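You operate a simulated robot arm through the tools that you are given. There is no shell and no other tool. Be economical: measure what you need, move in short steps, check, and stop when the job is done.

Carry out the task below with a simulated two-armed robot. There is one attempt and no reset: what you move stays moved.

TASK
Lock the winch; hang both chains and the yellow sign on the yellow post.
Fine: the yellow sign on the lower peg, the steel post's chain on the peg above it, the black post's on the other upper peg.

Only the result counts: the job must be done as asked and must still hold three seconds after the hand-in. Knocking over, shifting, dropping, spilling or breaking anything else fails it.

THE ROBOT
Two 6-joint arms with two-finger parallel grippers on one trunk, on a base that drives. Base frame: it is fixed to the floor where the robot stands at the start and does not move with it; the origin is under the middle of the robot, x ahead of it, y to its left, z up. Lengths are in m, angles in degrees, forces in N, time in s.
The left shoulder is at the start at [0.08, 0.216, 1.565], the right one opposite. With the tool pointing down near the work surface each hand reaches from about 0.1 to 0.6 m from the robot's upright axis, wherever it stands, measured 20 degrees to its own side. Places, roughly: lower peg of the yellow post [1.5, 0.6, 0.6]; red winch lever [0.8, 0, 1.2]; side peg of the yellow post [1.6, 0.6, 0.9]; upper front peg of the yellow post [1.5, 0.6, 0.9]; yellow hook [2.25, 0, 0.75]; yellow sign [3.5, 0.5, 1.5]. Payload 3.43 kg a hand.
The TCP of each hand is the grasp point between the finger pads, 0.03 m short of the fingertips. In the tool frame z runs along the fingers and y along their closing line. Largest opening 0.094 m; finger width 0.028, thickness 0.01; the body of the gripper, 0.05 by 0.096 m, starts 0.055 m behind the TCP.
Orientation is that of the tool frame in the base frame, as a unit quaternion [x, y, z, w]. With the fingers straight down and closing along the base's y, the tool's x points along the base's -x, its y along +y and its z along -z.

THE INTERFACE
- The arms move only by the tool play_rows. It takes "left_steps", "right_steps" or both (then of equal length, played together; a hand with none holds still); each is a list that holds one entry, the list of rows, each a list of 7 numbers: the turn, a rotation vector about the tool's x, y, z in units of 5 degrees (1.0 is 5 degrees), then the shift along the tool's x, y, z in units of 20 mm (1.0 is 20 mm), then the finger opening in m, from 0 to 0.094. In form: [[[rx, ry, rz, x, y, z, gripper], ...]]. A call has 1 to 8 rows; each row shifts and turns the commanded pose from where the row before left it, along the tool's axes as they then stand. A call with a number of a shift or a turn outside -1 to 1 is refused whole. Rows are played at 5 a second. More than 0.05 m and 8.6 degrees between two rows, or a gripper value outside its range, and nothing of the call is played. Where a pose cannot be reached the arm comes as near as it can. A force on the tool above 50 N (or 10 N above the force at the start of the call, whichever is more), or a blocked arm, ends the call early, and 0.2 s more pass. Each finger travels about 0.072 m/s and halts on what it meets, pressing with about 44 N; the grip force reading is that of the motor and also rises with nothing between the fingers. The clock runs only during rows and for 0.2 s after the last one: add rows that do not move to give the fingers time. The reply holds the time, the measured pose of the TCP, the force on the tool along the base axes, the opening and the grip force, in the units named above and with some noise, with the torque about the TCP (base axes, N m) and any sound that the robot's microphone picked up, and new pictures: "show" is both (left out), scene, wrist or none (wrist: the cameras of the hands that moved).
- Cameras (640 x 400 px; columns grow to the right, rows downward): "scene" is now at [0.1004, 0.0225, 1.7141]; the picture's right is [0.32, -0.95, 0.00], its down [-0.78, -0.26, -0.57] and it looks along [0.54, 0.18, -0.82] (base axes); focal length 272 px, centre (320, 200). "left" rides on the left gripper at [0.076, -0.014, -0.102] in its tool frame; the picture's right is [0.18, 0.98, 0.00], its down [-0.75, 0.14, -0.64] and it looks along [-0.63, 0.12, 0.77] (tool axes); focal length 243 px, centre (320, 200). "right" rides on the right gripper at [0.076, 0.014, -0.103] in its tool frame; the picture's right is [-0.18, 0.98, 0.00], its down [-0.75, -0.14, -0.64] and it looks along [-0.63, -0.12, 0.77] (tool axes); focal length 243 px, centre (320, 200). There is no depth. A picture from a camera that has moved, and an enlarged one, comes with that camera's place and axes in the base frame and with its lens.
- slide_trunk(by): slides the trunk up (or, below 0, down) by that many m; the arms and the scene camera ride with it, the base frame stays. It gives what a move gives, with no picture.
- base_move(legs): drives the robot by 1 to 6 legs, each [ahead, left, turn to the left] in m, m and degrees, along the robot's own axes; the way and the turn of a leg run together, so that a leg with both is an arc; at most 1.5 m and 180 degrees a leg. The arms and the cameras ride along, it lands a little off, and it stops where it bumps. It gives what a move gives, and a new picture of the scene camera.
- aim_head(pan, tilt): turns the head with the scene camera to pan (to the left, within 86 degrees either way) and tilt (down, from -29 to 69), counted from straight ahead of the robot. It gives what a move gives, and a new picture of the scene camera.
- inspect(camera, box): a new picture of the part [left, top, right, bottom] of that camera's present view, enlarged. It takes no simulated time.
- close_job(): hands the job in; it is judged then, once.

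Go step by step. Nothing tells you exact positions but the pictures and the camera data: compare them with the known pose of the tool, close in by small moves and look again before you grip or let go. The budget is 120 turns and 260 pictures, counting those below and the enlarged ones. Unless the task says otherwise, let go and move clear before handing in.

The tools are called after "Request:" as name(argument=value, ...) on one line, values as JSON. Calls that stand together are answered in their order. play_rows: Moves the arms, as the interface text tells. Its arguments: {"type":"object","properties":{"left_steps":{"type":"array"},"right_steps":{"type":"array"},"show":{"type":"string","enum":["both","scene","wrist","none"]}},"required":[]} The other tools are called the same way: slide_trunk (by) slides the trunk up or down; base_move (legs) drives the base; aim_head (pan, tilt) turns the head that bears the scene camera; inspect (camera, box) takes an enlarged picture of a part of a camera's view; close_job () hands the job in.

At the start:

```text
t: 0.0
left_position: [0.4547, 0.2454, 1.0006]
left_tcp_rot: [0.0, 1.0, 0.0, 0.0]
left_force: [-0.4, -0.6, 0.0]
left_ft_torque: [-0.02, -0.01, -0.01]
left_finger_gap: 0.0939
left_grip_force: 0.0
right_position: [0.4756, -0.1575, 1.0012]
right_tcp_rot: [0.0, 1.0, 0.0, 0.0]
right_force: [-0.2, 0.0, -0.3]
right_ft_torque: [0.0, 0.01, -0.03]
right_finger_gap: 0.0938
right_grip_force: 0.1
trunk travel left (down, up): [-0.795, 0.045]
robot x, y, heading: [-0.0025, -0.0021, -0.0]
head pan, tilt: [18.4, 54.9]
```

scene: 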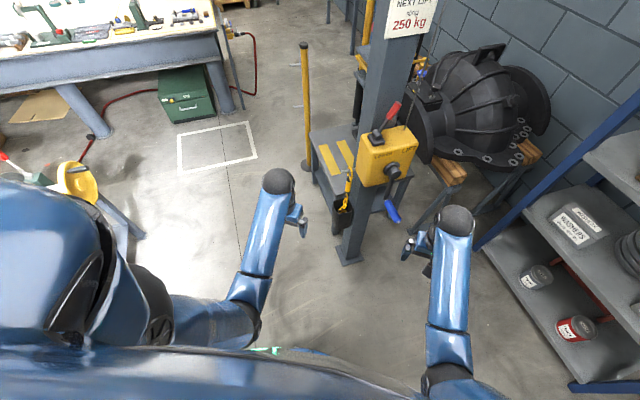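
right: 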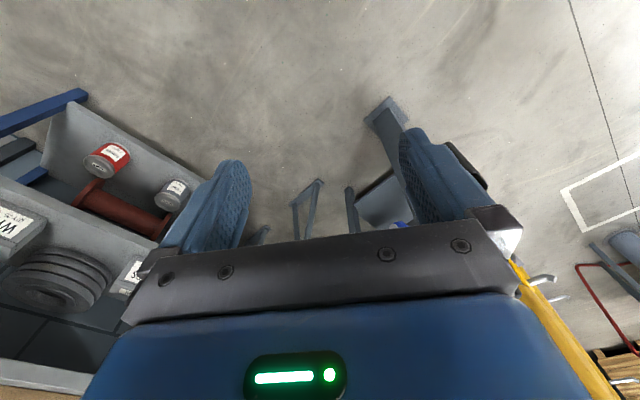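
left: 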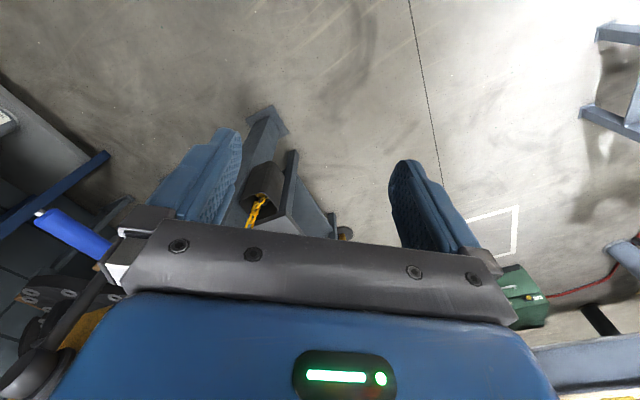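

I see a yellow winch on a steel post with a red lever, a yellow post with pegs further on, and the robot's arms in front. I'll look ahead first to find the chains, hook, and sign.

Request:
aim_head(pan=5, tilt=15)

Request:
inspect(camera="scene", box=[160, 100, 480, 300])

```text
t: 1.1
left_position: [0.4545, 0.2465, 1.0006]
left_tcp_rot: [0.001, 1.0, 0.0, 0.0]
left_force: [0.6, 0.3, 0.7]
left_ft_torque: [-0.03, -0.02, 0.01]
left_finger_gap: 0.0941
left_grip_force: 0.0
right_position: [0.4749, -0.1566, 0.9994]
right_tcp_rot: [0.0, 1.0, -0.001, 0.0]
right_force: [0.0, 1.1, -0.2]
right_ft_torque: [-0.02, 0.01, -0.03]
right_finger_gap: 0.0939
right_grip_force: 0.1
trunk travel left (down, up): [-0.795, 0.045]
robot x, y, heading: [-0.0012, -0.0018, 0.1]
head pan, tilt: [5.0, 15.0]
camera scene: at [0.1252, 0.0079, 1.7742], right [0.09, -1.0, 0.0], down [-0.26, -0.02, -0.97], along [0.96, 0.08, -0.26], focal length 272 px, centre (320, 200)
```

scene: 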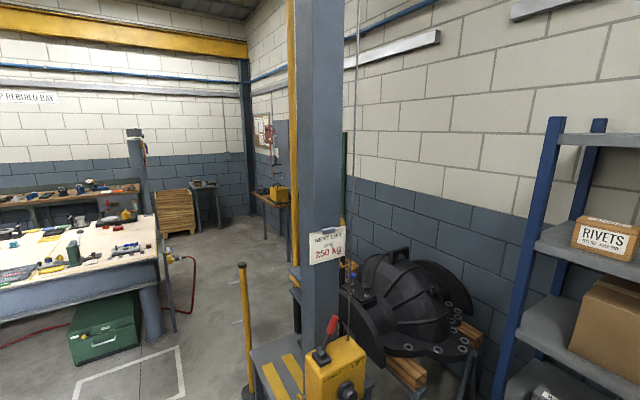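

```text
2.00 times, centred on (320, 200) of scene
camera zoom: at [0.1252, 0.0079, 1.7742], right [0.09, -1.0, 0.0], down [-0.26, -0.02, -0.97], along [0.96, 0.08, -0.26], focal length 545 px, centre (320, 200)
```

zoom: 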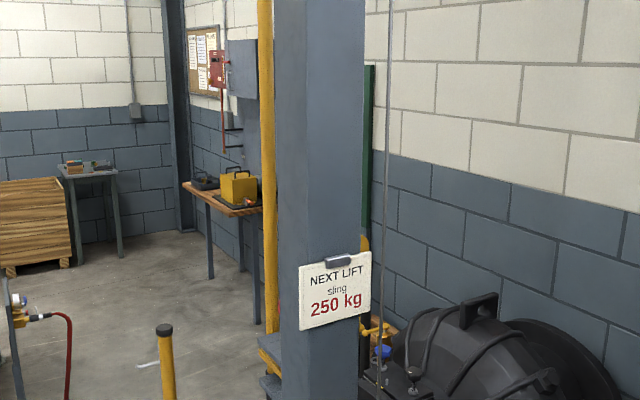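

The column hides the sign area. I'll look at the winch closely, and the yellow post.

Request:
aim_head(pan=10, tilt=40)

Request:
inspect(camera="scene", box=[260, 100, 420, 200])

Request:
inspect(camera="scene", box=[200, 0, 440, 150])

```text
t: 1.9
left_position: [0.4544, 0.2456, 1.0008]
left_tcp_rot: [0.001, 1.0, 0.0, 0.0]
left_force: [-1.5, -0.3, -0.6]
left_ft_torque: [0.02, 0.01, -0.02]
left_finger_gap: 0.0942
left_grip_force: 0.1
right_position: [0.4747, -0.1571, 0.9991]
right_tcp_rot: [0.0, 1.0, 0.0, -0.001]
right_force: [0.3, 0.0, 0.2]
right_ft_torque: [0.03, 0.0, -0.02]
right_finger_gap: 0.0939
right_grip_force: 0.1
trunk travel left (down, up): [-0.795, 0.045]
robot x, y, heading: [-0.0004, 0.0026, -0.0]
head pan, tilt: [10.0, 40.0]
camera scene: at [0.1158, 0.0145, 1.7348], right [0.17, -0.98, 0.0], down [-0.63, -0.11, -0.77], along [0.75, 0.13, -0.64], focal length 272 px, centre (320, 200)
```

scene: 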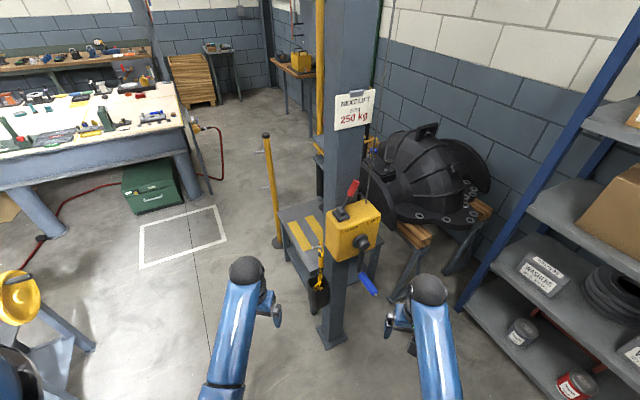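

```text
4.00 times, centred on (340, 150) of scene
camera zoom: at [0.1158, 0.0145, 1.7348], right [0.17, -0.98, 0.0], down [-0.63, -0.11, -0.77], along [0.75, 0.13, -0.64], focal length 1090 px, centre (240, 400)
```

zoom: 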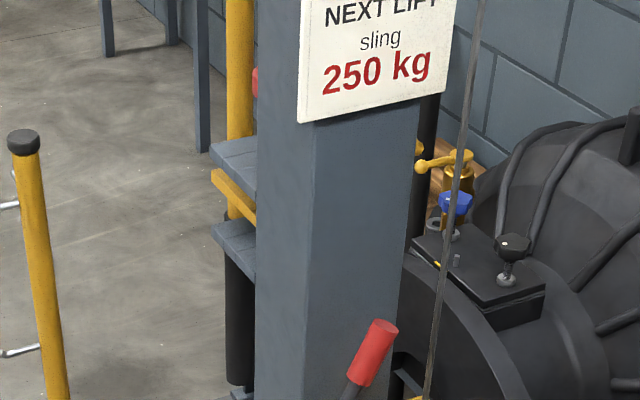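

```text
2.67 times, centred on (320, 75) of scene
camera zoom: at [0.1158, 0.0145, 1.7348], right [0.17, -0.98, 0.0], down [-0.63, -0.11, -0.77], along [0.75, 0.13, -0.64], focal length 726 px, centre (320, 533)
```

zoom: 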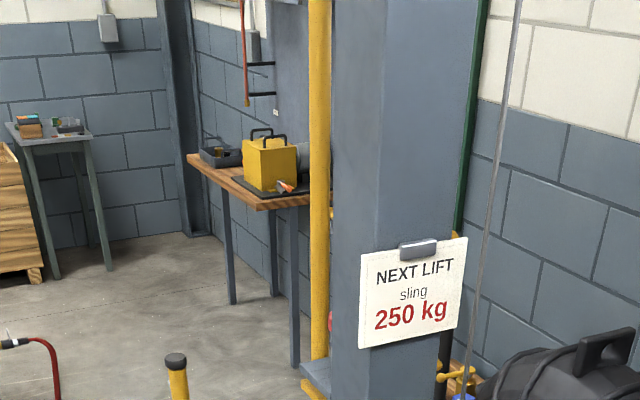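

Request:
inspect(camera="scene", box=[230, 120, 310, 170])

Request:
inspect(camera="scene", box=[270, 170, 430, 310])

```text
8.00 times, centred on (270, 145) of scene
camera zoom: at [0.1158, 0.0145, 1.7348], right [0.17, -0.98, 0.0], down [-0.63, -0.11, -0.77], along [0.75, 0.13, -0.64], focal length 2179 px, centre (720, 640)
```

zoom: 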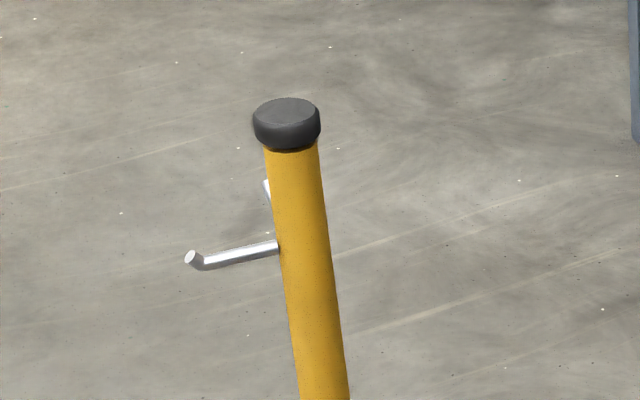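

```text
2.86 times, centred on (350, 240) of scene
camera zoom: at [0.1158, 0.0145, 1.7348], right [0.17, -0.98, 0.0], down [-0.63, -0.11, -0.77], along [0.75, 0.13, -0.64], focal length 778 px, centre (234, 86)
```

zoom: 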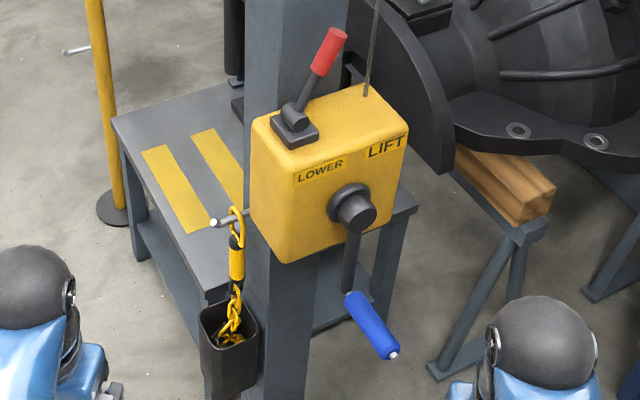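

Request:
inspect(camera="scene", box=[315, 170, 395, 220])

Request:
inspect(camera="scene", box=[290, 225, 370, 300])

```text
8.00 times, centred on (355, 195) of scene
camera zoom: at [0.1158, 0.0145, 1.7348], right [0.17, -0.98, 0.0], down [-0.63, -0.11, -0.77], along [0.75, 0.13, -0.64], focal length 2179 px, centre (40, 240)
```

zoom: 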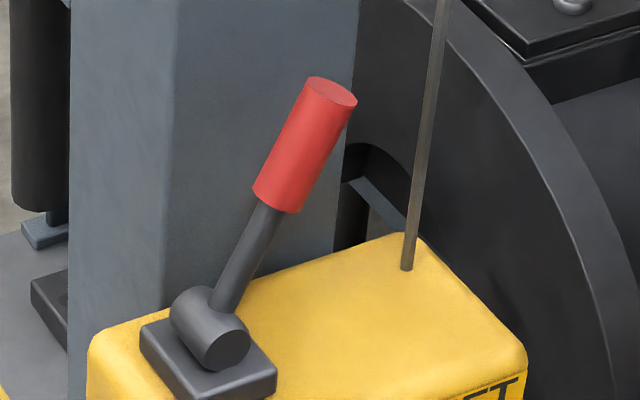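

```text
5.33 times, centred on (330, 262) of scene
camera zoom: at [0.1158, 0.0145, 1.7348], right [0.17, -0.98, 0.0], down [-0.63, -0.11, -0.77], along [0.75, 0.13, -0.64], focal length 1453 px, centre (267, -133)
```

zoom: 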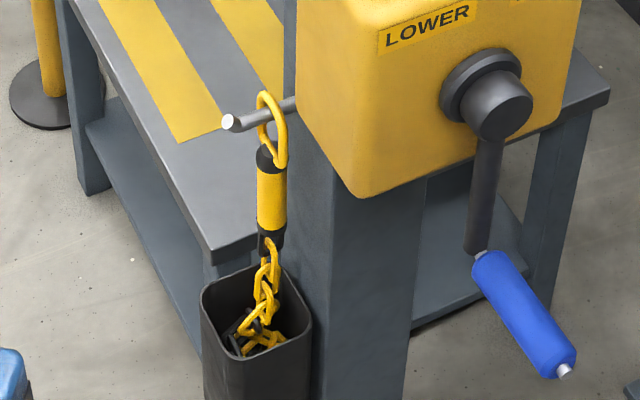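

Request:
inspect(camera="scene", box=[322, 196, 386, 236])

Request:
slide_trunk(by=-0.3)

Request:
aim_head(pan=2, tilt=15)

Request:
inspect(camera="scene", box=[240, 150, 400, 250])

```text
10.00 times, centred on (354, 216) of scene
camera zoom: at [0.1158, 0.0145, 1.7348], right [0.17, -0.98, 0.0], down [-0.63, -0.11, -0.77], along [0.75, 0.13, -0.64], focal length 2724 px, centre (-20, 40)
```

zoom: 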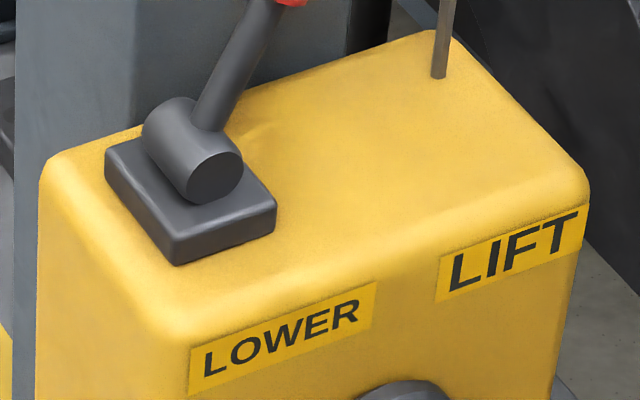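

```text
t: 5.0
left_position: [0.4536, 0.2459, 0.7002]
left_tcp_rot: [0.001, 1.0, 0.0, 0.0]
left_force: [0.7, 0.1, 0.0]
left_ft_torque: [0.02, 0.0, 0.0]
left_finger_gap: 0.094
left_grip_force: 0.0
right_position: [0.4737, -0.1565, 0.7005]
right_tcp_rot: [-0.001, 1.0, 0.0, 0.0]
right_force: [0.0, 0.3, 0.5]
right_ft_torque: [0.04, 0.03, -0.03]
right_finger_gap: 0.0941
right_grip_force: 0.0
trunk travel left (down, up): [-0.495, 0.345]
robot x, y, heading: [-0.0035, -0.0008, 0.0]
head pan, tilt: [10.0, 40.0]
```

```text
t: 5.8
left_position: [0.4541, 0.2456, 0.7001]
left_tcp_rot: [0.001, 1.0, 0.0, -0.001]
left_force: [0.0, -0.5, 0.1]
left_ft_torque: [0.03, 0.04, 0.0]
left_finger_gap: 0.0938
left_grip_force: 0.0
right_position: [0.4747, -0.1567, 0.6998]
right_tcp_rot: [0.0, 1.0, 0.0, 0.0]
right_force: [0.6, 0.4, -0.3]
right_ft_torque: [-0.01, 0.0, -0.03]
right_finger_gap: 0.0939
right_grip_force: 0.2
trunk travel left (down, up): [-0.495, 0.345]
robot x, y, heading: [-0.0005, -0.0004, 0.1]
head pan, tilt: [2.0, 15.0]
camera scene: at [0.1254, 0.003, 1.4742], right [0.04, -1.0, 0.0], down [-0.26, -0.01, -0.97], along [0.97, 0.03, -0.26], focal length 272 px, centre (320, 200)
```

scene: 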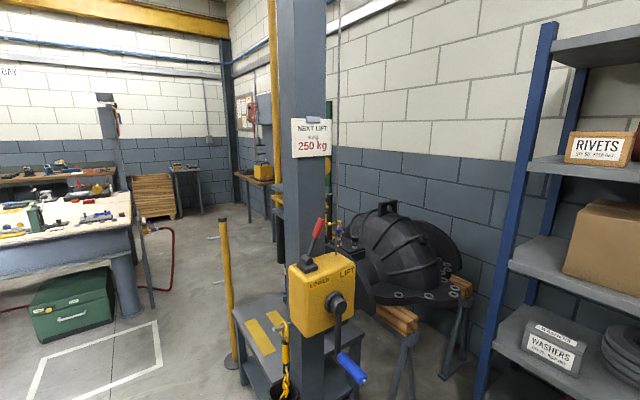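

```text
4.00 times, centred on (320, 200) of scene
camera zoom: at [0.1254, 0.003, 1.4742], right [0.04, -1.0, 0.0], down [-0.26, -0.01, -0.97], along [0.97, 0.03, -0.26], focal length 1090 px, centre (320, 200)
```

zoom: 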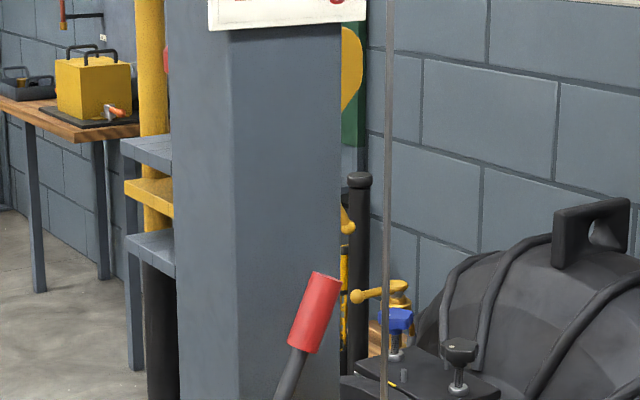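

Request:
base_move(legs=[[0, 0.8, 0]])

Request:
aim_head(pan=-15, tilt=12)

Request:
inspect(camera="scene", box=[220, 100, 380, 200])

Request:
inspect(camera="scene", box=[240, 180, 400, 280])

```text
t: 6.9
left_position: [0.4545, 0.271, 0.6997]
left_tcp_rot: [-0.001, 1.0, -0.002, 0.001]
left_force: [0.8, 0.3, -0.2]
left_ft_torque: [0.01, -0.01, 0.04]
left_finger_gap: 0.0941
left_grip_force: 0.0
right_position: [0.4754, -0.131, 0.6998]
right_tcp_rot: [-0.002, 1.0, -0.002, 0.0]
right_force: [-0.8, -0.4, -0.6]
right_ft_torque: [-0.02, -0.03, -0.01]
right_finger_gap: 0.0942
right_grip_force: 0.1
trunk travel left (down, up): [-0.495, 0.345]
robot x, y, heading: [-0.0022, 0.0255, 0.1]
head pan, tilt: [2.0, 15.0]
stopped in leg 1: the robot was blocked; the commanded pose is now the measured one
camera scene: at [0.1265, 0.0286, 1.4743], right [0.04, -1.0, 0.0], down [-0.26, -0.01, -0.97], along [0.97, 0.04, -0.26], focal length 272 px, centre (320, 200)
```

scene: 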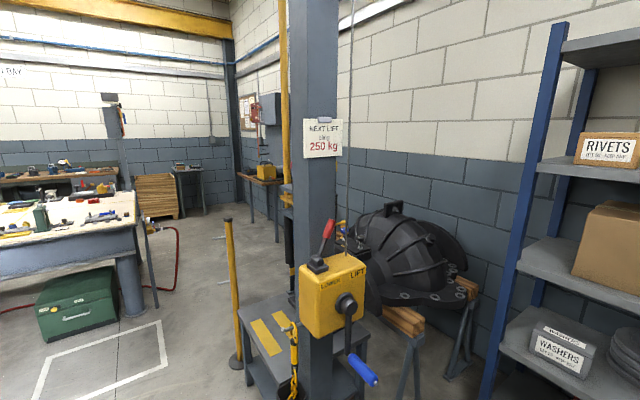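

```text
t: 7.7
left_position: [0.4551, 0.2699, 0.7005]
left_tcp_rot: [-0.002, 1.0, 0.001, 0.001]
left_force: [0.8, -0.4, 0.4]
left_ft_torque: [-0.02, -0.01, 0.0]
left_finger_gap: 0.0943
left_grip_force: 0.1
right_position: [0.4769, -0.133, 0.6998]
right_tcp_rot: [-0.002, 1.0, 0.0, -0.001]
right_force: [-0.6, 0.4, -0.2]
right_ft_torque: [-0.05, 0.01, 0.01]
right_finger_gap: 0.094
right_grip_force: 0.1
trunk travel left (down, up): [-0.495, 0.345]
robot x, y, heading: [0.0023, 0.0242, 0.4]
head pan, tilt: [-15.0, 12.0]
camera scene: at [0.1238, -0.0022, 1.4791], right [-0.25, -0.97, 0.0], down [-0.2, 0.05, -0.98], along [0.95, -0.25, -0.21], focal length 272 px, centre (320, 200)
```

scene: 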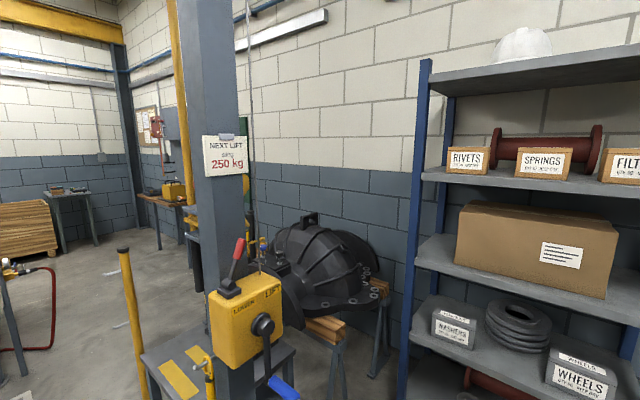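

```text
4.00 times, centred on (300, 150) of scene
camera zoom: at [0.1238, -0.0022, 1.4791], right [-0.25, -0.97, 0.0], down [-0.2, 0.05, -0.98], along [0.95, -0.25, -0.21], focal length 1090 px, centre (400, 400)
```

zoom: 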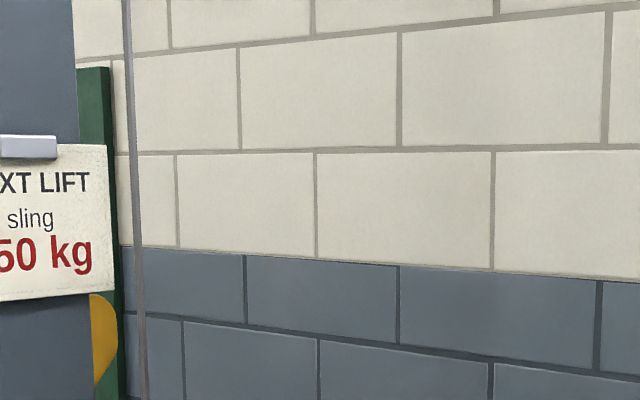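

```text
4.00 times, centred on (320, 230) of scene
camera zoom: at [0.1238, -0.0022, 1.4791], right [-0.25, -0.97, 0.0], down [-0.2, 0.05, -0.98], along [0.95, -0.25, -0.21], focal length 1090 px, centre (320, 80)
```

zoom: 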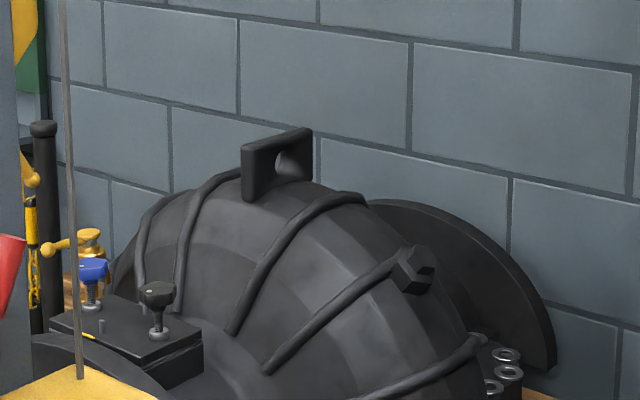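

The robot bumped at once to its left; I look there before driving again.

Request:
aim_head(pan=70, tilt=45)

Request:
aim_head(pan=40, tilt=40)

```text
t: 9.3
left_position: [0.4541, 0.2703, 0.7001]
left_tcp_rot: [-0.002, 1.0, -0.001, 0.001]
left_force: [0.8, 0.4, -0.8]
left_ft_torque: [-0.01, 0.0, -0.01]
left_finger_gap: 0.0939
left_grip_force: 0.1
right_position: [0.4761, -0.1325, 0.6999]
right_tcp_rot: [-0.003, 1.0, 0.0, -0.002]
right_force: [-0.2, 0.1, -0.7]
right_ft_torque: [-0.03, -0.03, -0.01]
right_finger_gap: 0.094
right_grip_force: 0.1
trunk travel left (down, up): [-0.495, 0.345]
robot x, y, heading: [0.0022, 0.0198, 0.3]
head pan, tilt: [70.0, 45.0]
camera scene: at [0.061, 0.0984, 1.4275], right [0.94, -0.34, 0.0], down [-0.24, -0.67, -0.71], along [0.24, 0.67, -0.71], focal length 272 px, centre (320, 200)
```

scene: 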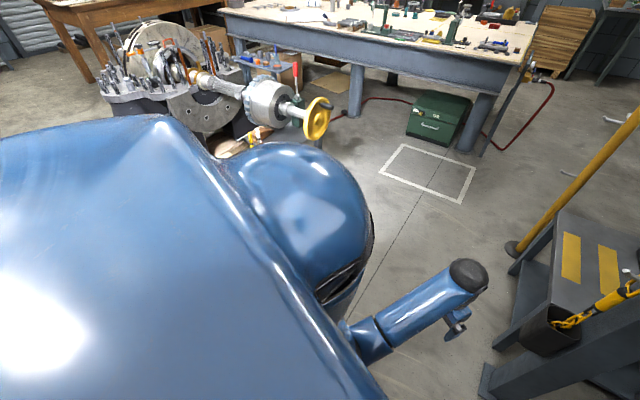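

```text
t: 10.2
left_position: [0.4547, 0.2706, 0.6997]
left_tcp_rot: [-0.002, 1.0, 0.0, 0.001]
left_force: [-0.1, 0.0, 0.3]
left_ft_torque: [-0.02, -0.01, -0.03]
left_finger_gap: 0.094
left_grip_force: 0.0
right_position: [0.4765, -0.133, 0.6992]
right_tcp_rot: [-0.003, 1.0, 0.001, 0.0]
right_force: [0.7, 0.2, 0.3]
right_ft_torque: [0.04, 0.0, 0.02]
right_finger_gap: 0.0938
right_grip_force: 0.1
trunk travel left (down, up): [-0.495, 0.345]
robot x, y, heading: [0.0007, 0.0213, 0.3]
head pan, tilt: [40.0, 40.0]
camera scene: at [0.0984, 0.0769, 1.4347], right [0.65, -0.76, 0.0], down [-0.49, -0.42, -0.77], along [0.58, 0.5, -0.64], focal length 272 px, centre (320, 200)
```

scene: 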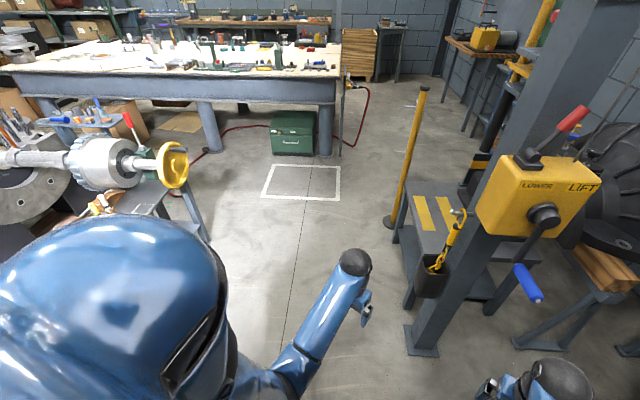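

A machine stands to the left. I'll pull both hands back so I can drive forward safely past the winch.

Request:
play_rows(left_steps=[[[0, 0, 0, 1, 0, 0, 0.094], [0, 0, 0, 1, 0, 0, 0.094], [0, 0, 0, 1, 0, 0, 0.094], [0, 0, 0, 1, 0, 0, 0.094], [0, 0, 0, 1, 0, 0, 0.094], [0, 0, 0, 1, 0, 0, 0.094], [0, 0, 0, 1, 0, 0, 0.094], [0, 0, 0, 1, 0, 0, 0.094]]], right_steps=[[[0, 0, 0, 1, 0, 0, 0.094], [0, 0, 0, 1, 0, 0, 0.094], [0, 0, 0, 1, 0, 0, 0.094], [0, 0, 0, 1, 0, 0, 0.094], [0, 0, 0, 1, 0, 0, 0.094], [0, 0, 0, 1, 0, 0, 0.094], [0, 0, 0, 1, 0, 0, 0.094], [0, 0, 0, 1, 0, 0, 0.094]]], show="none")

Request:
aim_head(pan=86, tilt=60)

Request:
aim_head(pan=-60, tilt=45)

```text
t: 12.0
left_position: [0.2926, 0.2699, 0.6999]
left_tcp_rot: [-0.002, 1.0, 0.002, 0.0]
left_force: [-0.4, 0.2, 0.5]
left_ft_torque: [-0.01, 0.04, 0.01]
left_finger_gap: 0.0942
left_grip_force: 0.1
right_position: [0.3166, -0.1336, 0.6975]
right_tcp_rot: [-0.002, 1.0, -0.001, 0.001]
right_force: [0.5, 1.3, -1.0]
right_ft_torque: [-0.04, 0.01, -0.05]
right_finger_gap: 0.094
right_grip_force: 0.0
right hand out of reach, approached as far as the arm can: row 4
trunk travel left (down, up): [-0.495, 0.345]
robot x, y, heading: [0.0037, 0.0202, 0.2]
head pan, tilt: [40.0, 40.0]
```

```text
t: 13.2
left_position: [0.2938, 0.2698, 0.6985]
left_tcp_rot: [-0.002, 1.0, 0.001, 0.001]
left_force: [0.7, 0.7, 0.6]
left_ft_torque: [-0.01, 0.0, -0.01]
left_finger_gap: 0.094
left_grip_force: 0.0
right_position: [0.3163, -0.1338, 0.6966]
right_tcp_rot: [-0.003, 1.0, 0.0, -0.001]
right_force: [0.2, -0.5, 0.5]
right_ft_torque: [0.03, 0.01, -0.01]
right_finger_gap: 0.0941
right_grip_force: 0.0
trunk travel left (down, up): [-0.495, 0.345]
robot x, y, heading: [-0.0005, 0.0232, 0.2]
head pan, tilt: [85.9, 60.0]
camera scene: at [0.0378, 0.0883, 1.408], right [1.0, -0.07, 0.0], down [-0.06, -0.86, -0.5], along [0.03, 0.5, -0.87], focal length 272 px, centre (320, 200)
```

scene: 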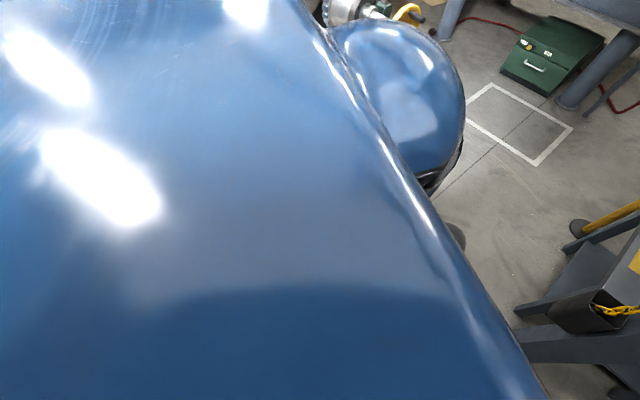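

```text
t: 15.5
left_position: [0.2938, 0.2693, 0.6986]
left_tcp_rot: [-0.002, 1.0, 0.0, 0.001]
left_force: [-0.5, 0.4, 0.6]
left_ft_torque: [0.02, 0.0, 0.01]
left_finger_gap: 0.0942
left_grip_force: 0.1
right_position: [0.3173, -0.133, 0.6969]
right_tcp_rot: [-0.003, 1.0, -0.001, -0.001]
right_force: [0.5, 0.1, 0.2]
right_ft_torque: [-0.05, -0.02, -0.01]
right_finger_gap: 0.094
right_grip_force: 0.1
trunk travel left (down, up): [-0.495, 0.345]
robot x, y, heading: [0.0034, 0.0247, 0.4]
head pan, tilt: [-60.0, 45.0]
camera scene: at [0.0745, -0.0484, 1.4275], right [-0.86, -0.5, 0.0], down [-0.36, 0.61, -0.71], along [0.36, -0.61, -0.71], focal length 272 px, centre (320, 200)
```

scene: 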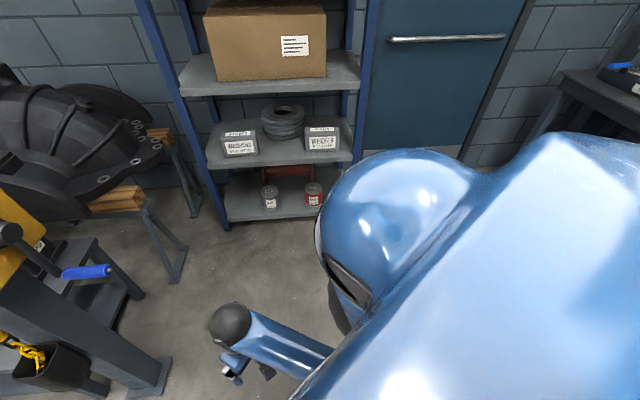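

Request:
base_move(legs=[[0.18, 0, 0], [0.1, 0.25, 0]])

Request:
aim_head(pan=0, tilt=35)

```text
t: 18.5
left_position: [0.5714, 0.5196, 0.6996]
left_tcp_rot: [-0.002, 1.0, 0.001, 0.001]
left_force: [0.4, -0.7, -0.1]
left_ft_torque: [-0.01, 0.01, 0.0]
left_finger_gap: 0.094
left_grip_force: 0.1
right_position: [0.5942, 0.118, 0.6962]
right_tcp_rot: [-0.002, 1.0, 0.0, -0.001]
right_force: [0.1, 0.1, 0.2]
right_ft_torque: [0.0, -0.03, 0.02]
right_finger_gap: 0.0939
right_grip_force: 0.0
trunk travel left (down, up): [-0.495, 0.345]
robot x, y, heading: [0.2841, 0.274, 0.3]
head pan, tilt: [-60.0, 45.0]
camera scene: at [0.3519, 0.2018, 1.4275], right [-0.86, -0.51, 0.0], down [-0.36, 0.61, -0.71], along [0.36, -0.61, -0.71], focal length 272 px, centre (320, 200)
```

scene: 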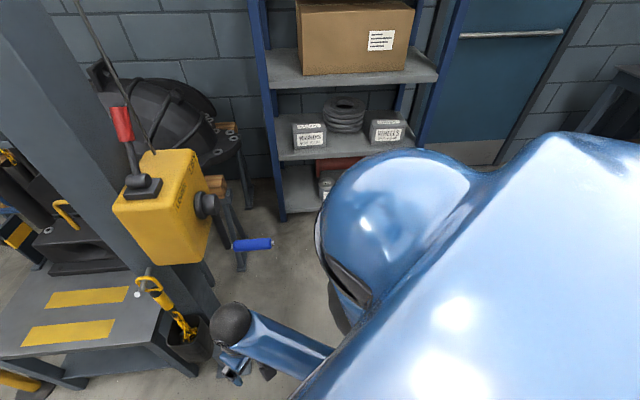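

```text
t: 19.8
left_position: [0.5718, 0.5202, 0.6986]
left_tcp_rot: [-0.003, 1.0, 0.0, 0.001]
left_force: [0.8, -0.7, -0.5]
left_ft_torque: [0.01, -0.01, 0.01]
left_finger_gap: 0.0939
left_grip_force: 0.0
right_position: [0.5936, 0.1163, 0.6959]
right_tcp_rot: [-0.003, 1.0, 0.0, -0.001]
right_force: [-0.5, 0.3, 0.0]
right_ft_torque: [-0.03, 0.0, -0.04]
right_finger_gap: 0.0942
right_grip_force: 0.1
trunk travel left (down, up): [-0.495, 0.345]
robot x, y, heading: [0.2799, 0.2706, 0.4]
head pan, tilt: [0.0, 35.0]
camera scene: at [0.399, 0.2728, 1.4423], right [0.01, -1.0, 0.0], down [-0.57, 0.0, -0.82], along [0.82, 0.0, -0.57], focal length 272 px, centre (320, 200)
```

scene: 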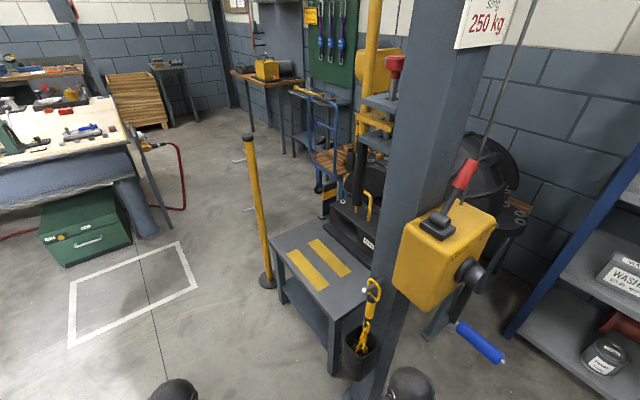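

Request:
inspect(camera="scene", box=[270, 0, 430, 100])

Request:
inspect(camera="scene", box=[290, 80, 450, 260])

Request:
inspect(camera="scene", box=[380, 130, 520, 330])

```text
4.00 times, centred on (350, 50) of scene
camera zoom: at [0.399, 0.2728, 1.4423], right [0.01, -1.0, 0.0], down [-0.57, 0.0, -0.82], along [0.82, 0.0, -0.57], focal length 1090 px, centre (200, 800)
```

zoom: 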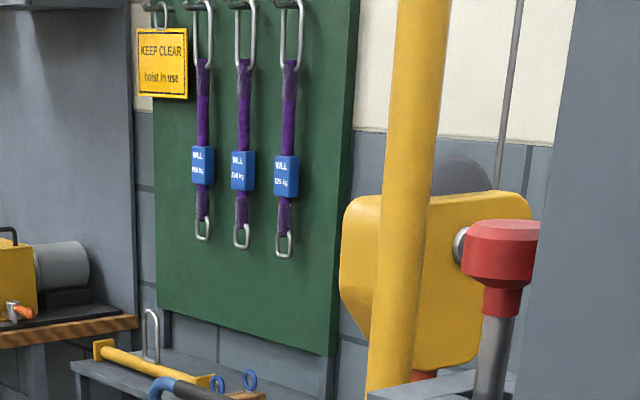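

```text
2.22 times, centred on (370, 170) of scene
camera zoom: at [0.399, 0.2728, 1.4423], right [0.01, -1.0, 0.0], down [-0.57, 0.0, -0.82], along [0.82, 0.0, -0.57], focal length 605 px, centre (209, 267)
```

zoom: 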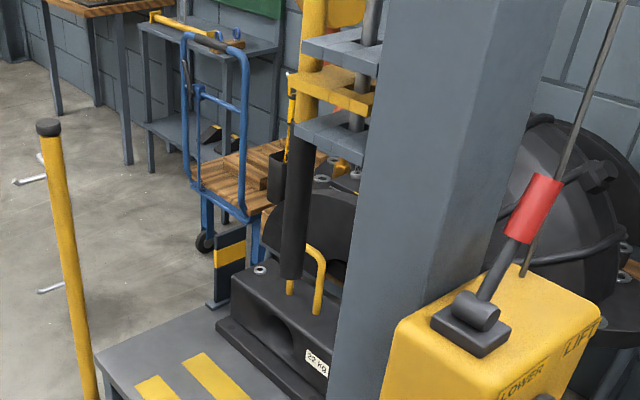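

```text
2.00 times, centred on (450, 230) of scene
camera zoom: at [0.399, 0.2728, 1.4423], right [0.01, -1.0, 0.0], down [-0.57, 0.0, -0.82], along [0.82, 0.0, -0.57], focal length 545 px, centre (60, 140)
```

zoom: 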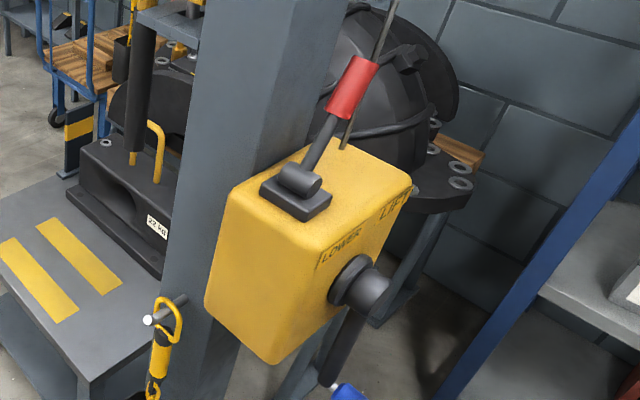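

Request:
aim_head(pan=50, tilt=45)

```text
t: 21.0
left_position: [0.5715, 0.5211, 0.7001]
left_tcp_rot: [-0.002, 1.0, 0.0, 0.001]
left_force: [-0.8, -0.5, 0.3]
left_ft_torque: [-0.01, -0.05, 0.0]
left_finger_gap: 0.0939
left_grip_force: 0.0
right_position: [0.5947, 0.1158, 0.6959]
right_tcp_rot: [-0.002, 1.0, 0.0, 0.0]
right_force: [0.3, -0.7, 0.0]
right_ft_torque: [0.03, 0.01, -0.01]
right_finger_gap: 0.094
right_grip_force: 0.1
trunk travel left (down, up): [-0.495, 0.345]
robot x, y, heading: [0.2807, 0.2738, 0.4]
head pan, tilt: [50.0, 45.0]
camera scene: at [0.3629, 0.3348, 1.4275], right [0.77, -0.64, 0.0], down [-0.45, -0.54, -0.71], along [0.45, 0.54, -0.71], focal length 272 px, centre (320, 200)
```

scene: 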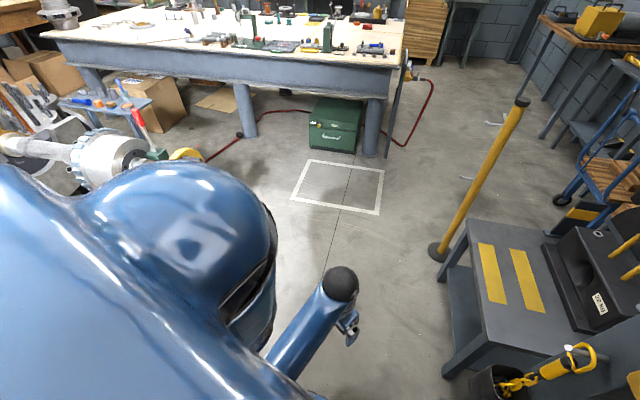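

Request:
base_move(legs=[[0.1, 0.35, 0], [0.05, 0.4, 0], [0.45, 0.1, 0]])

Request:
aim_head(pan=-25, tilt=35)

```text
t: 27.8
left_position: [1.1611, 1.3716, 0.6993]
left_tcp_rot: [-0.001, 1.0, 0.0, 0.001]
left_force: [0.2, 0.5, -0.6]
left_ft_torque: [0.01, 0.0, -0.01]
left_finger_gap: 0.094
left_grip_force: 0.1
right_position: [1.1847, 0.9679, 0.6957]
right_tcp_rot: [-0.002, 1.0, 0.0, -0.001]
right_force: [0.2, -1.3, 0.1]
right_ft_torque: [0.02, -0.02, 0.02]
right_finger_gap: 0.0941
right_grip_force: 0.1
trunk travel left (down, up): [-0.495, 0.345]
robot x, y, heading: [0.8675, 1.1273, 0.3]
head pan, tilt: [50.0, 45.0]
camera scene: at [0.9535, 1.1858, 1.4275], right [0.77, -0.64, 0.0], down [-0.45, -0.54, -0.71], along [0.45, 0.54, -0.71], focal length 272 px, centre (320, 200)
```

scene: 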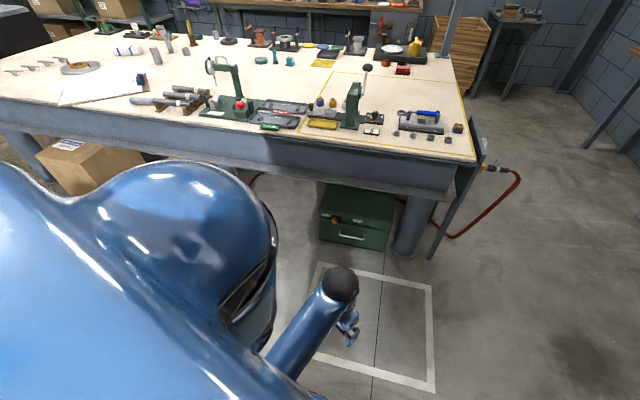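

```text
t: 29.2
left_position: [1.1617, 1.3698, 0.6994]
left_tcp_rot: [-0.002, 1.0, 0.0, 0.001]
left_force: [-0.6, 0.0, -0.5]
left_ft_torque: [0.01, -0.06, -0.01]
left_finger_gap: 0.094
left_grip_force: 0.1
right_position: [1.1854, 0.968, 0.6959]
right_tcp_rot: [-0.003, 1.0, 0.001, -0.001]
right_force: [0.3, 0.4, 0.4]
right_ft_torque: [0.01, 0.01, 0.02]
right_finger_gap: 0.0941
right_grip_force: 0.2
trunk travel left (down, up): [-0.495, 0.345]
robot x, y, heading: [0.866, 1.1231, 0.5]
head pan, tilt: [-25.0, 35.0]
camera scene: at [0.9815, 1.0866, 1.4423], right [-0.42, -0.91, 0.0], down [-0.52, 0.24, -0.82], along [0.74, -0.34, -0.57], focal length 272 px, centre (320, 200)
```

scene: 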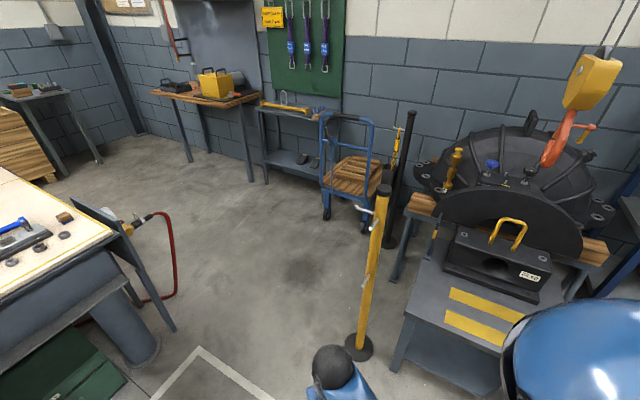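

Request:
inspect(camera="scene", box=[340, 90, 480, 260])

Request:
inspect(camera="scene", box=[330, 170, 430, 370])

Request:
inspect(camera="scene", box=[230, 0, 360, 82])

```text
2.35 times, centred on (410, 175) of scene
camera zoom: at [0.9815, 1.0866, 1.4423], right [-0.42, -0.91, 0.0], down [-0.52, 0.24, -0.82], along [0.74, -0.34, -0.57], focal length 641 px, centre (108, 259)
```

zoom: 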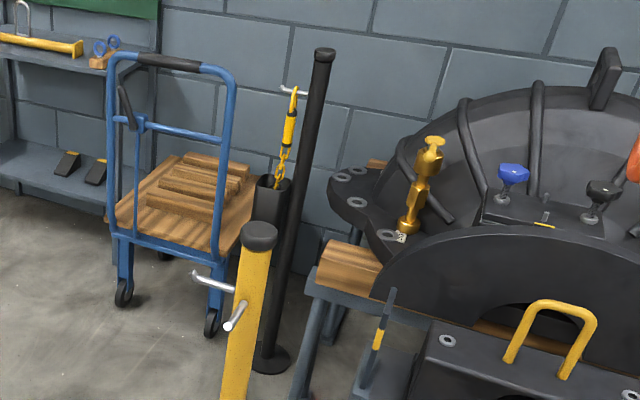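

```text
2.00 times, centred on (380, 270) of scene
camera zoom: at [0.9815, 1.0866, 1.4423], right [-0.42, -0.91, 0.0], down [-0.52, 0.24, -0.82], along [0.74, -0.34, -0.57], focal length 545 px, centre (200, 60)
```

zoom: 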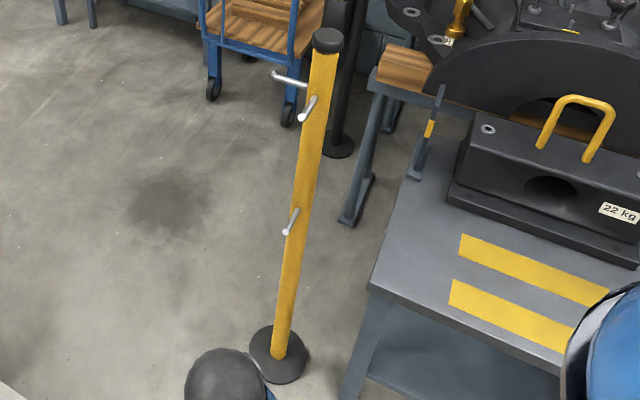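

```text
4.88 times, centred on (295, 41) of scene
camera zoom: at [0.9815, 1.0866, 1.4423], right [-0.42, -0.91, 0.0], down [-0.52, 0.24, -0.82], along [0.74, -0.34, -0.57], focal length 1329 px, centre (442, 976)
```

zoom: 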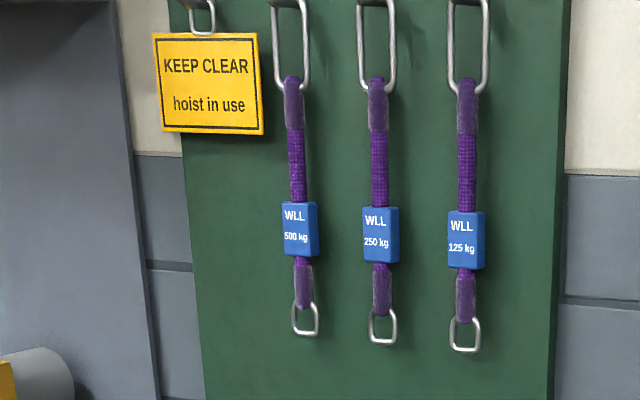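

The layout is clear now: everything is aligned to a frame turned about 34.5° from the base. The sign hangs on the far board, the black post has its chain and bucket, and there's a gap between the bench corner and the yellow post. I'll drive a bit ahead and check the gap.

Request:
base_move(legs=[[0.35, -0.03, 0]])

Request:
aim_head(pan=-15, tilt=52)

Request:
aim_head(pan=30, tilt=45)

```text
t: 31.5
left_position: [1.5059, 1.341, 0.7001]
left_tcp_rot: [0.0, 1.0, 0.0, 0.0]
left_force: [0.3, 0.6, 0.0]
left_ft_torque: [-0.03, -0.02, 0.04]
left_finger_gap: 0.094
left_grip_force: 0.2
right_position: [1.5279, 0.9377, 0.6958]
right_tcp_rot: [-0.001, 1.0, 0.0, 0.0]
right_force: [-0.1, 0.3, -0.5]
right_ft_torque: [0.0, -0.01, -0.04]
right_finger_gap: 0.0941
right_grip_force: 0.2
trunk travel left (down, up): [-0.495, 0.345]
robot x, y, heading: [1.2138, 1.0953, -0.2]
head pan, tilt: [-25.0, 35.0]
camera scene: at [1.3247, 1.0574, 1.4423], right [-0.42, -0.91, 0.0], down [-0.52, 0.24, -0.82], along [0.74, -0.34, -0.57], focal length 272 px, centre (320, 200)
```

scene: 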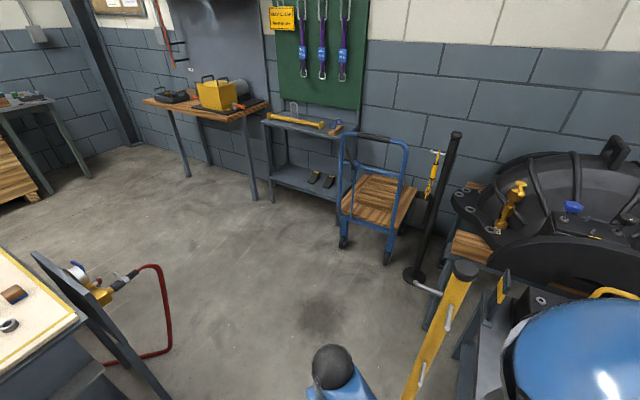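

```text
t: 32.3
left_position: [1.505, 1.3415, 0.7001]
left_tcp_rot: [0.0, 1.0, 0.0, 0.0]
left_force: [0.0, 0.5, 0.0]
left_ft_torque: [-0.01, 0.01, 0.04]
left_finger_gap: 0.094
left_grip_force: 0.0
right_position: [1.5275, 0.9369, 0.6967]
right_tcp_rot: [-0.001, 1.0, -0.001, -0.002]
right_force: [0.0, 0.7, -0.4]
right_ft_torque: [-0.03, 0.01, 0.0]
right_finger_gap: 0.094
right_grip_force: 0.0
trunk travel left (down, up): [-0.495, 0.345]
robot x, y, heading: [1.2147, 1.0926, 0.1]
head pan, tilt: [-15.0, 52.0]
camera scene: at [1.3174, 1.0751, 1.418], right [-0.26, -0.97, 0.0], down [-0.76, 0.2, -0.62], along [0.6, -0.16, -0.79], focal length 272 px, centre (320, 200)
```

scene: 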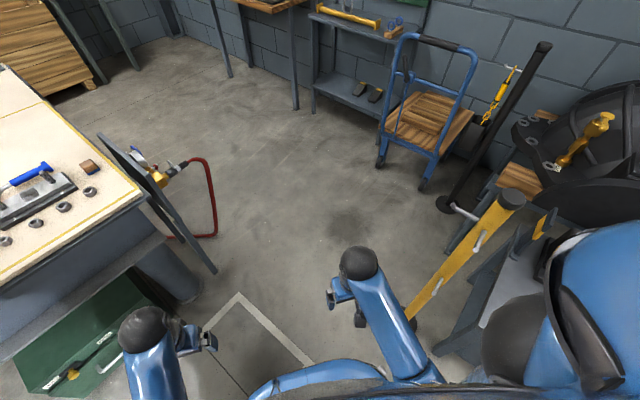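

```text
t: 33.4
left_position: [1.5059, 1.3404, 0.6999]
left_tcp_rot: [0.0, 1.0, 0.0, 0.001]
left_force: [-0.1, 1.2, 0.2]
left_ft_torque: [0.01, 0.02, 0.02]
left_finger_gap: 0.094
left_grip_force: 0.0
right_position: [1.5272, 0.9377, 0.6961]
right_tcp_rot: [-0.001, 1.0, 0.0, 0.0]
right_force: [-0.1, -0.2, 0.8]
right_ft_torque: [-0.03, 0.01, -0.01]
right_finger_gap: 0.0939
right_grip_force: 0.2
trunk travel left (down, up): [-0.495, 0.345]
robot x, y, heading: [1.21, 1.0914, 0.4]
head pan, tilt: [30.0, 45.0]
camera scene: at [1.3153, 1.1352, 1.4275], right [0.5, -0.87, 0.0], down [-0.61, -0.35, -0.71], along [0.61, 0.35, -0.71], focal length 272 px, centre (320, 200)
```

scene: 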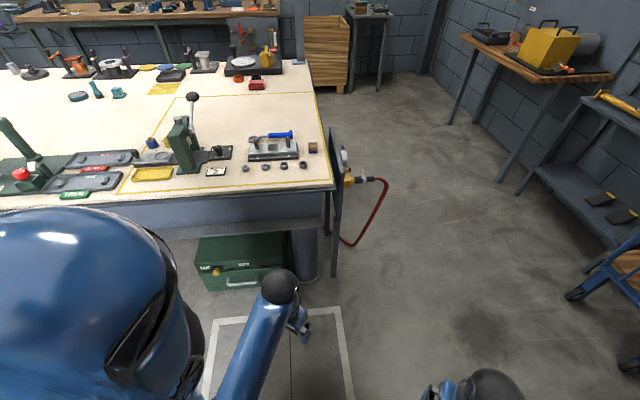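

Request:
base_move(legs=[[0.1, 0, -18], [0.2, 0.1, 0], [0.25, 0.036, 0], [0.45, 0, 0]])

Request:
aim_head(pan=-40, tilt=40)

```text
t: 39.8
left_position: [2.5571, 1.083, 0.6999]
left_tcp_rot: [0.154, 0.988, 0.001, -0.001]
left_force: [0.1, 0.5, -0.2]
left_ft_torque: [0.0, 0.0, 0.02]
left_finger_gap: 0.0939
left_grip_force: 0.0
right_position: [2.4561, 0.6923, 0.6959]
right_tcp_rot: [0.153, 0.988, 0.0, 0.0]
right_force: [0.2, 1.0, -0.8]
right_ft_torque: [0.02, 0.01, -0.02]
right_finger_gap: 0.0938
right_grip_force: 0.1
trunk travel left (down, up): [-0.495, 0.345]
robot x, y, heading: [2.2042, 0.9407, -17.7]
head pan, tilt: [30.0, 45.0]
camera scene: at [2.3138, 0.9454, 1.4275], right [0.21, -0.98, 0.0], down [-0.69, -0.15, -0.71], along [0.69, 0.15, -0.71], focal length 272 px, centre (320, 200)
```

scene: 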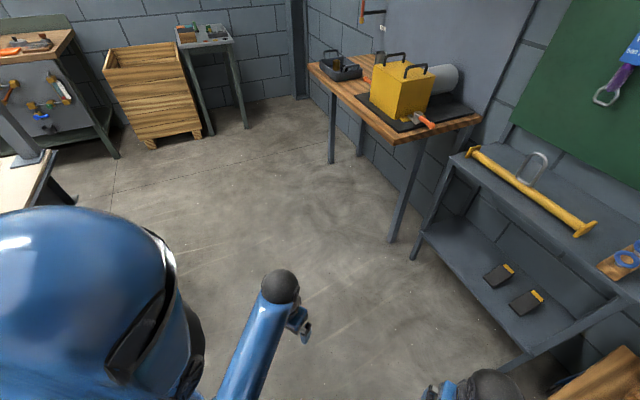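

```text
t: 41.2
left_position: [2.5572, 1.0833, 0.6993]
left_tcp_rot: [0.154, 0.988, 0.0, 0.0]
left_force: [-0.7, 0.1, -0.3]
left_ft_torque: [-0.03, -0.01, -0.02]
left_finger_gap: 0.0937
left_grip_force: 0.0
right_position: [2.4549, 0.6925, 0.6954]
right_tcp_rot: [0.152, 0.988, 0.0, -0.001]
right_force: [-0.6, 0.1, -0.7]
right_ft_torque: [0.01, 0.0, 0.05]
right_finger_gap: 0.0938
right_grip_force: 0.1
trunk travel left (down, up): [-0.495, 0.345]
robot x, y, heading: [2.2031, 0.9377, -17.7]
head pan, tilt: [-40.0, 40.0]
camera scene: at [2.2799, 0.8562, 1.4347], right [-0.84, -0.54, 0.0], down [-0.34, 0.54, -0.77], along [0.41, -0.65, -0.64], focal length 272 px, centre (320, 200)
```

scene: 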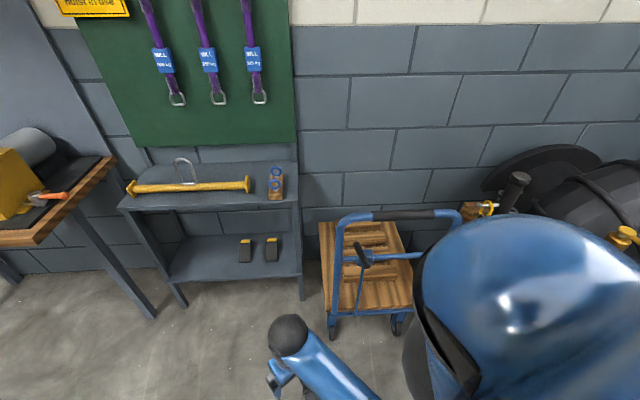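

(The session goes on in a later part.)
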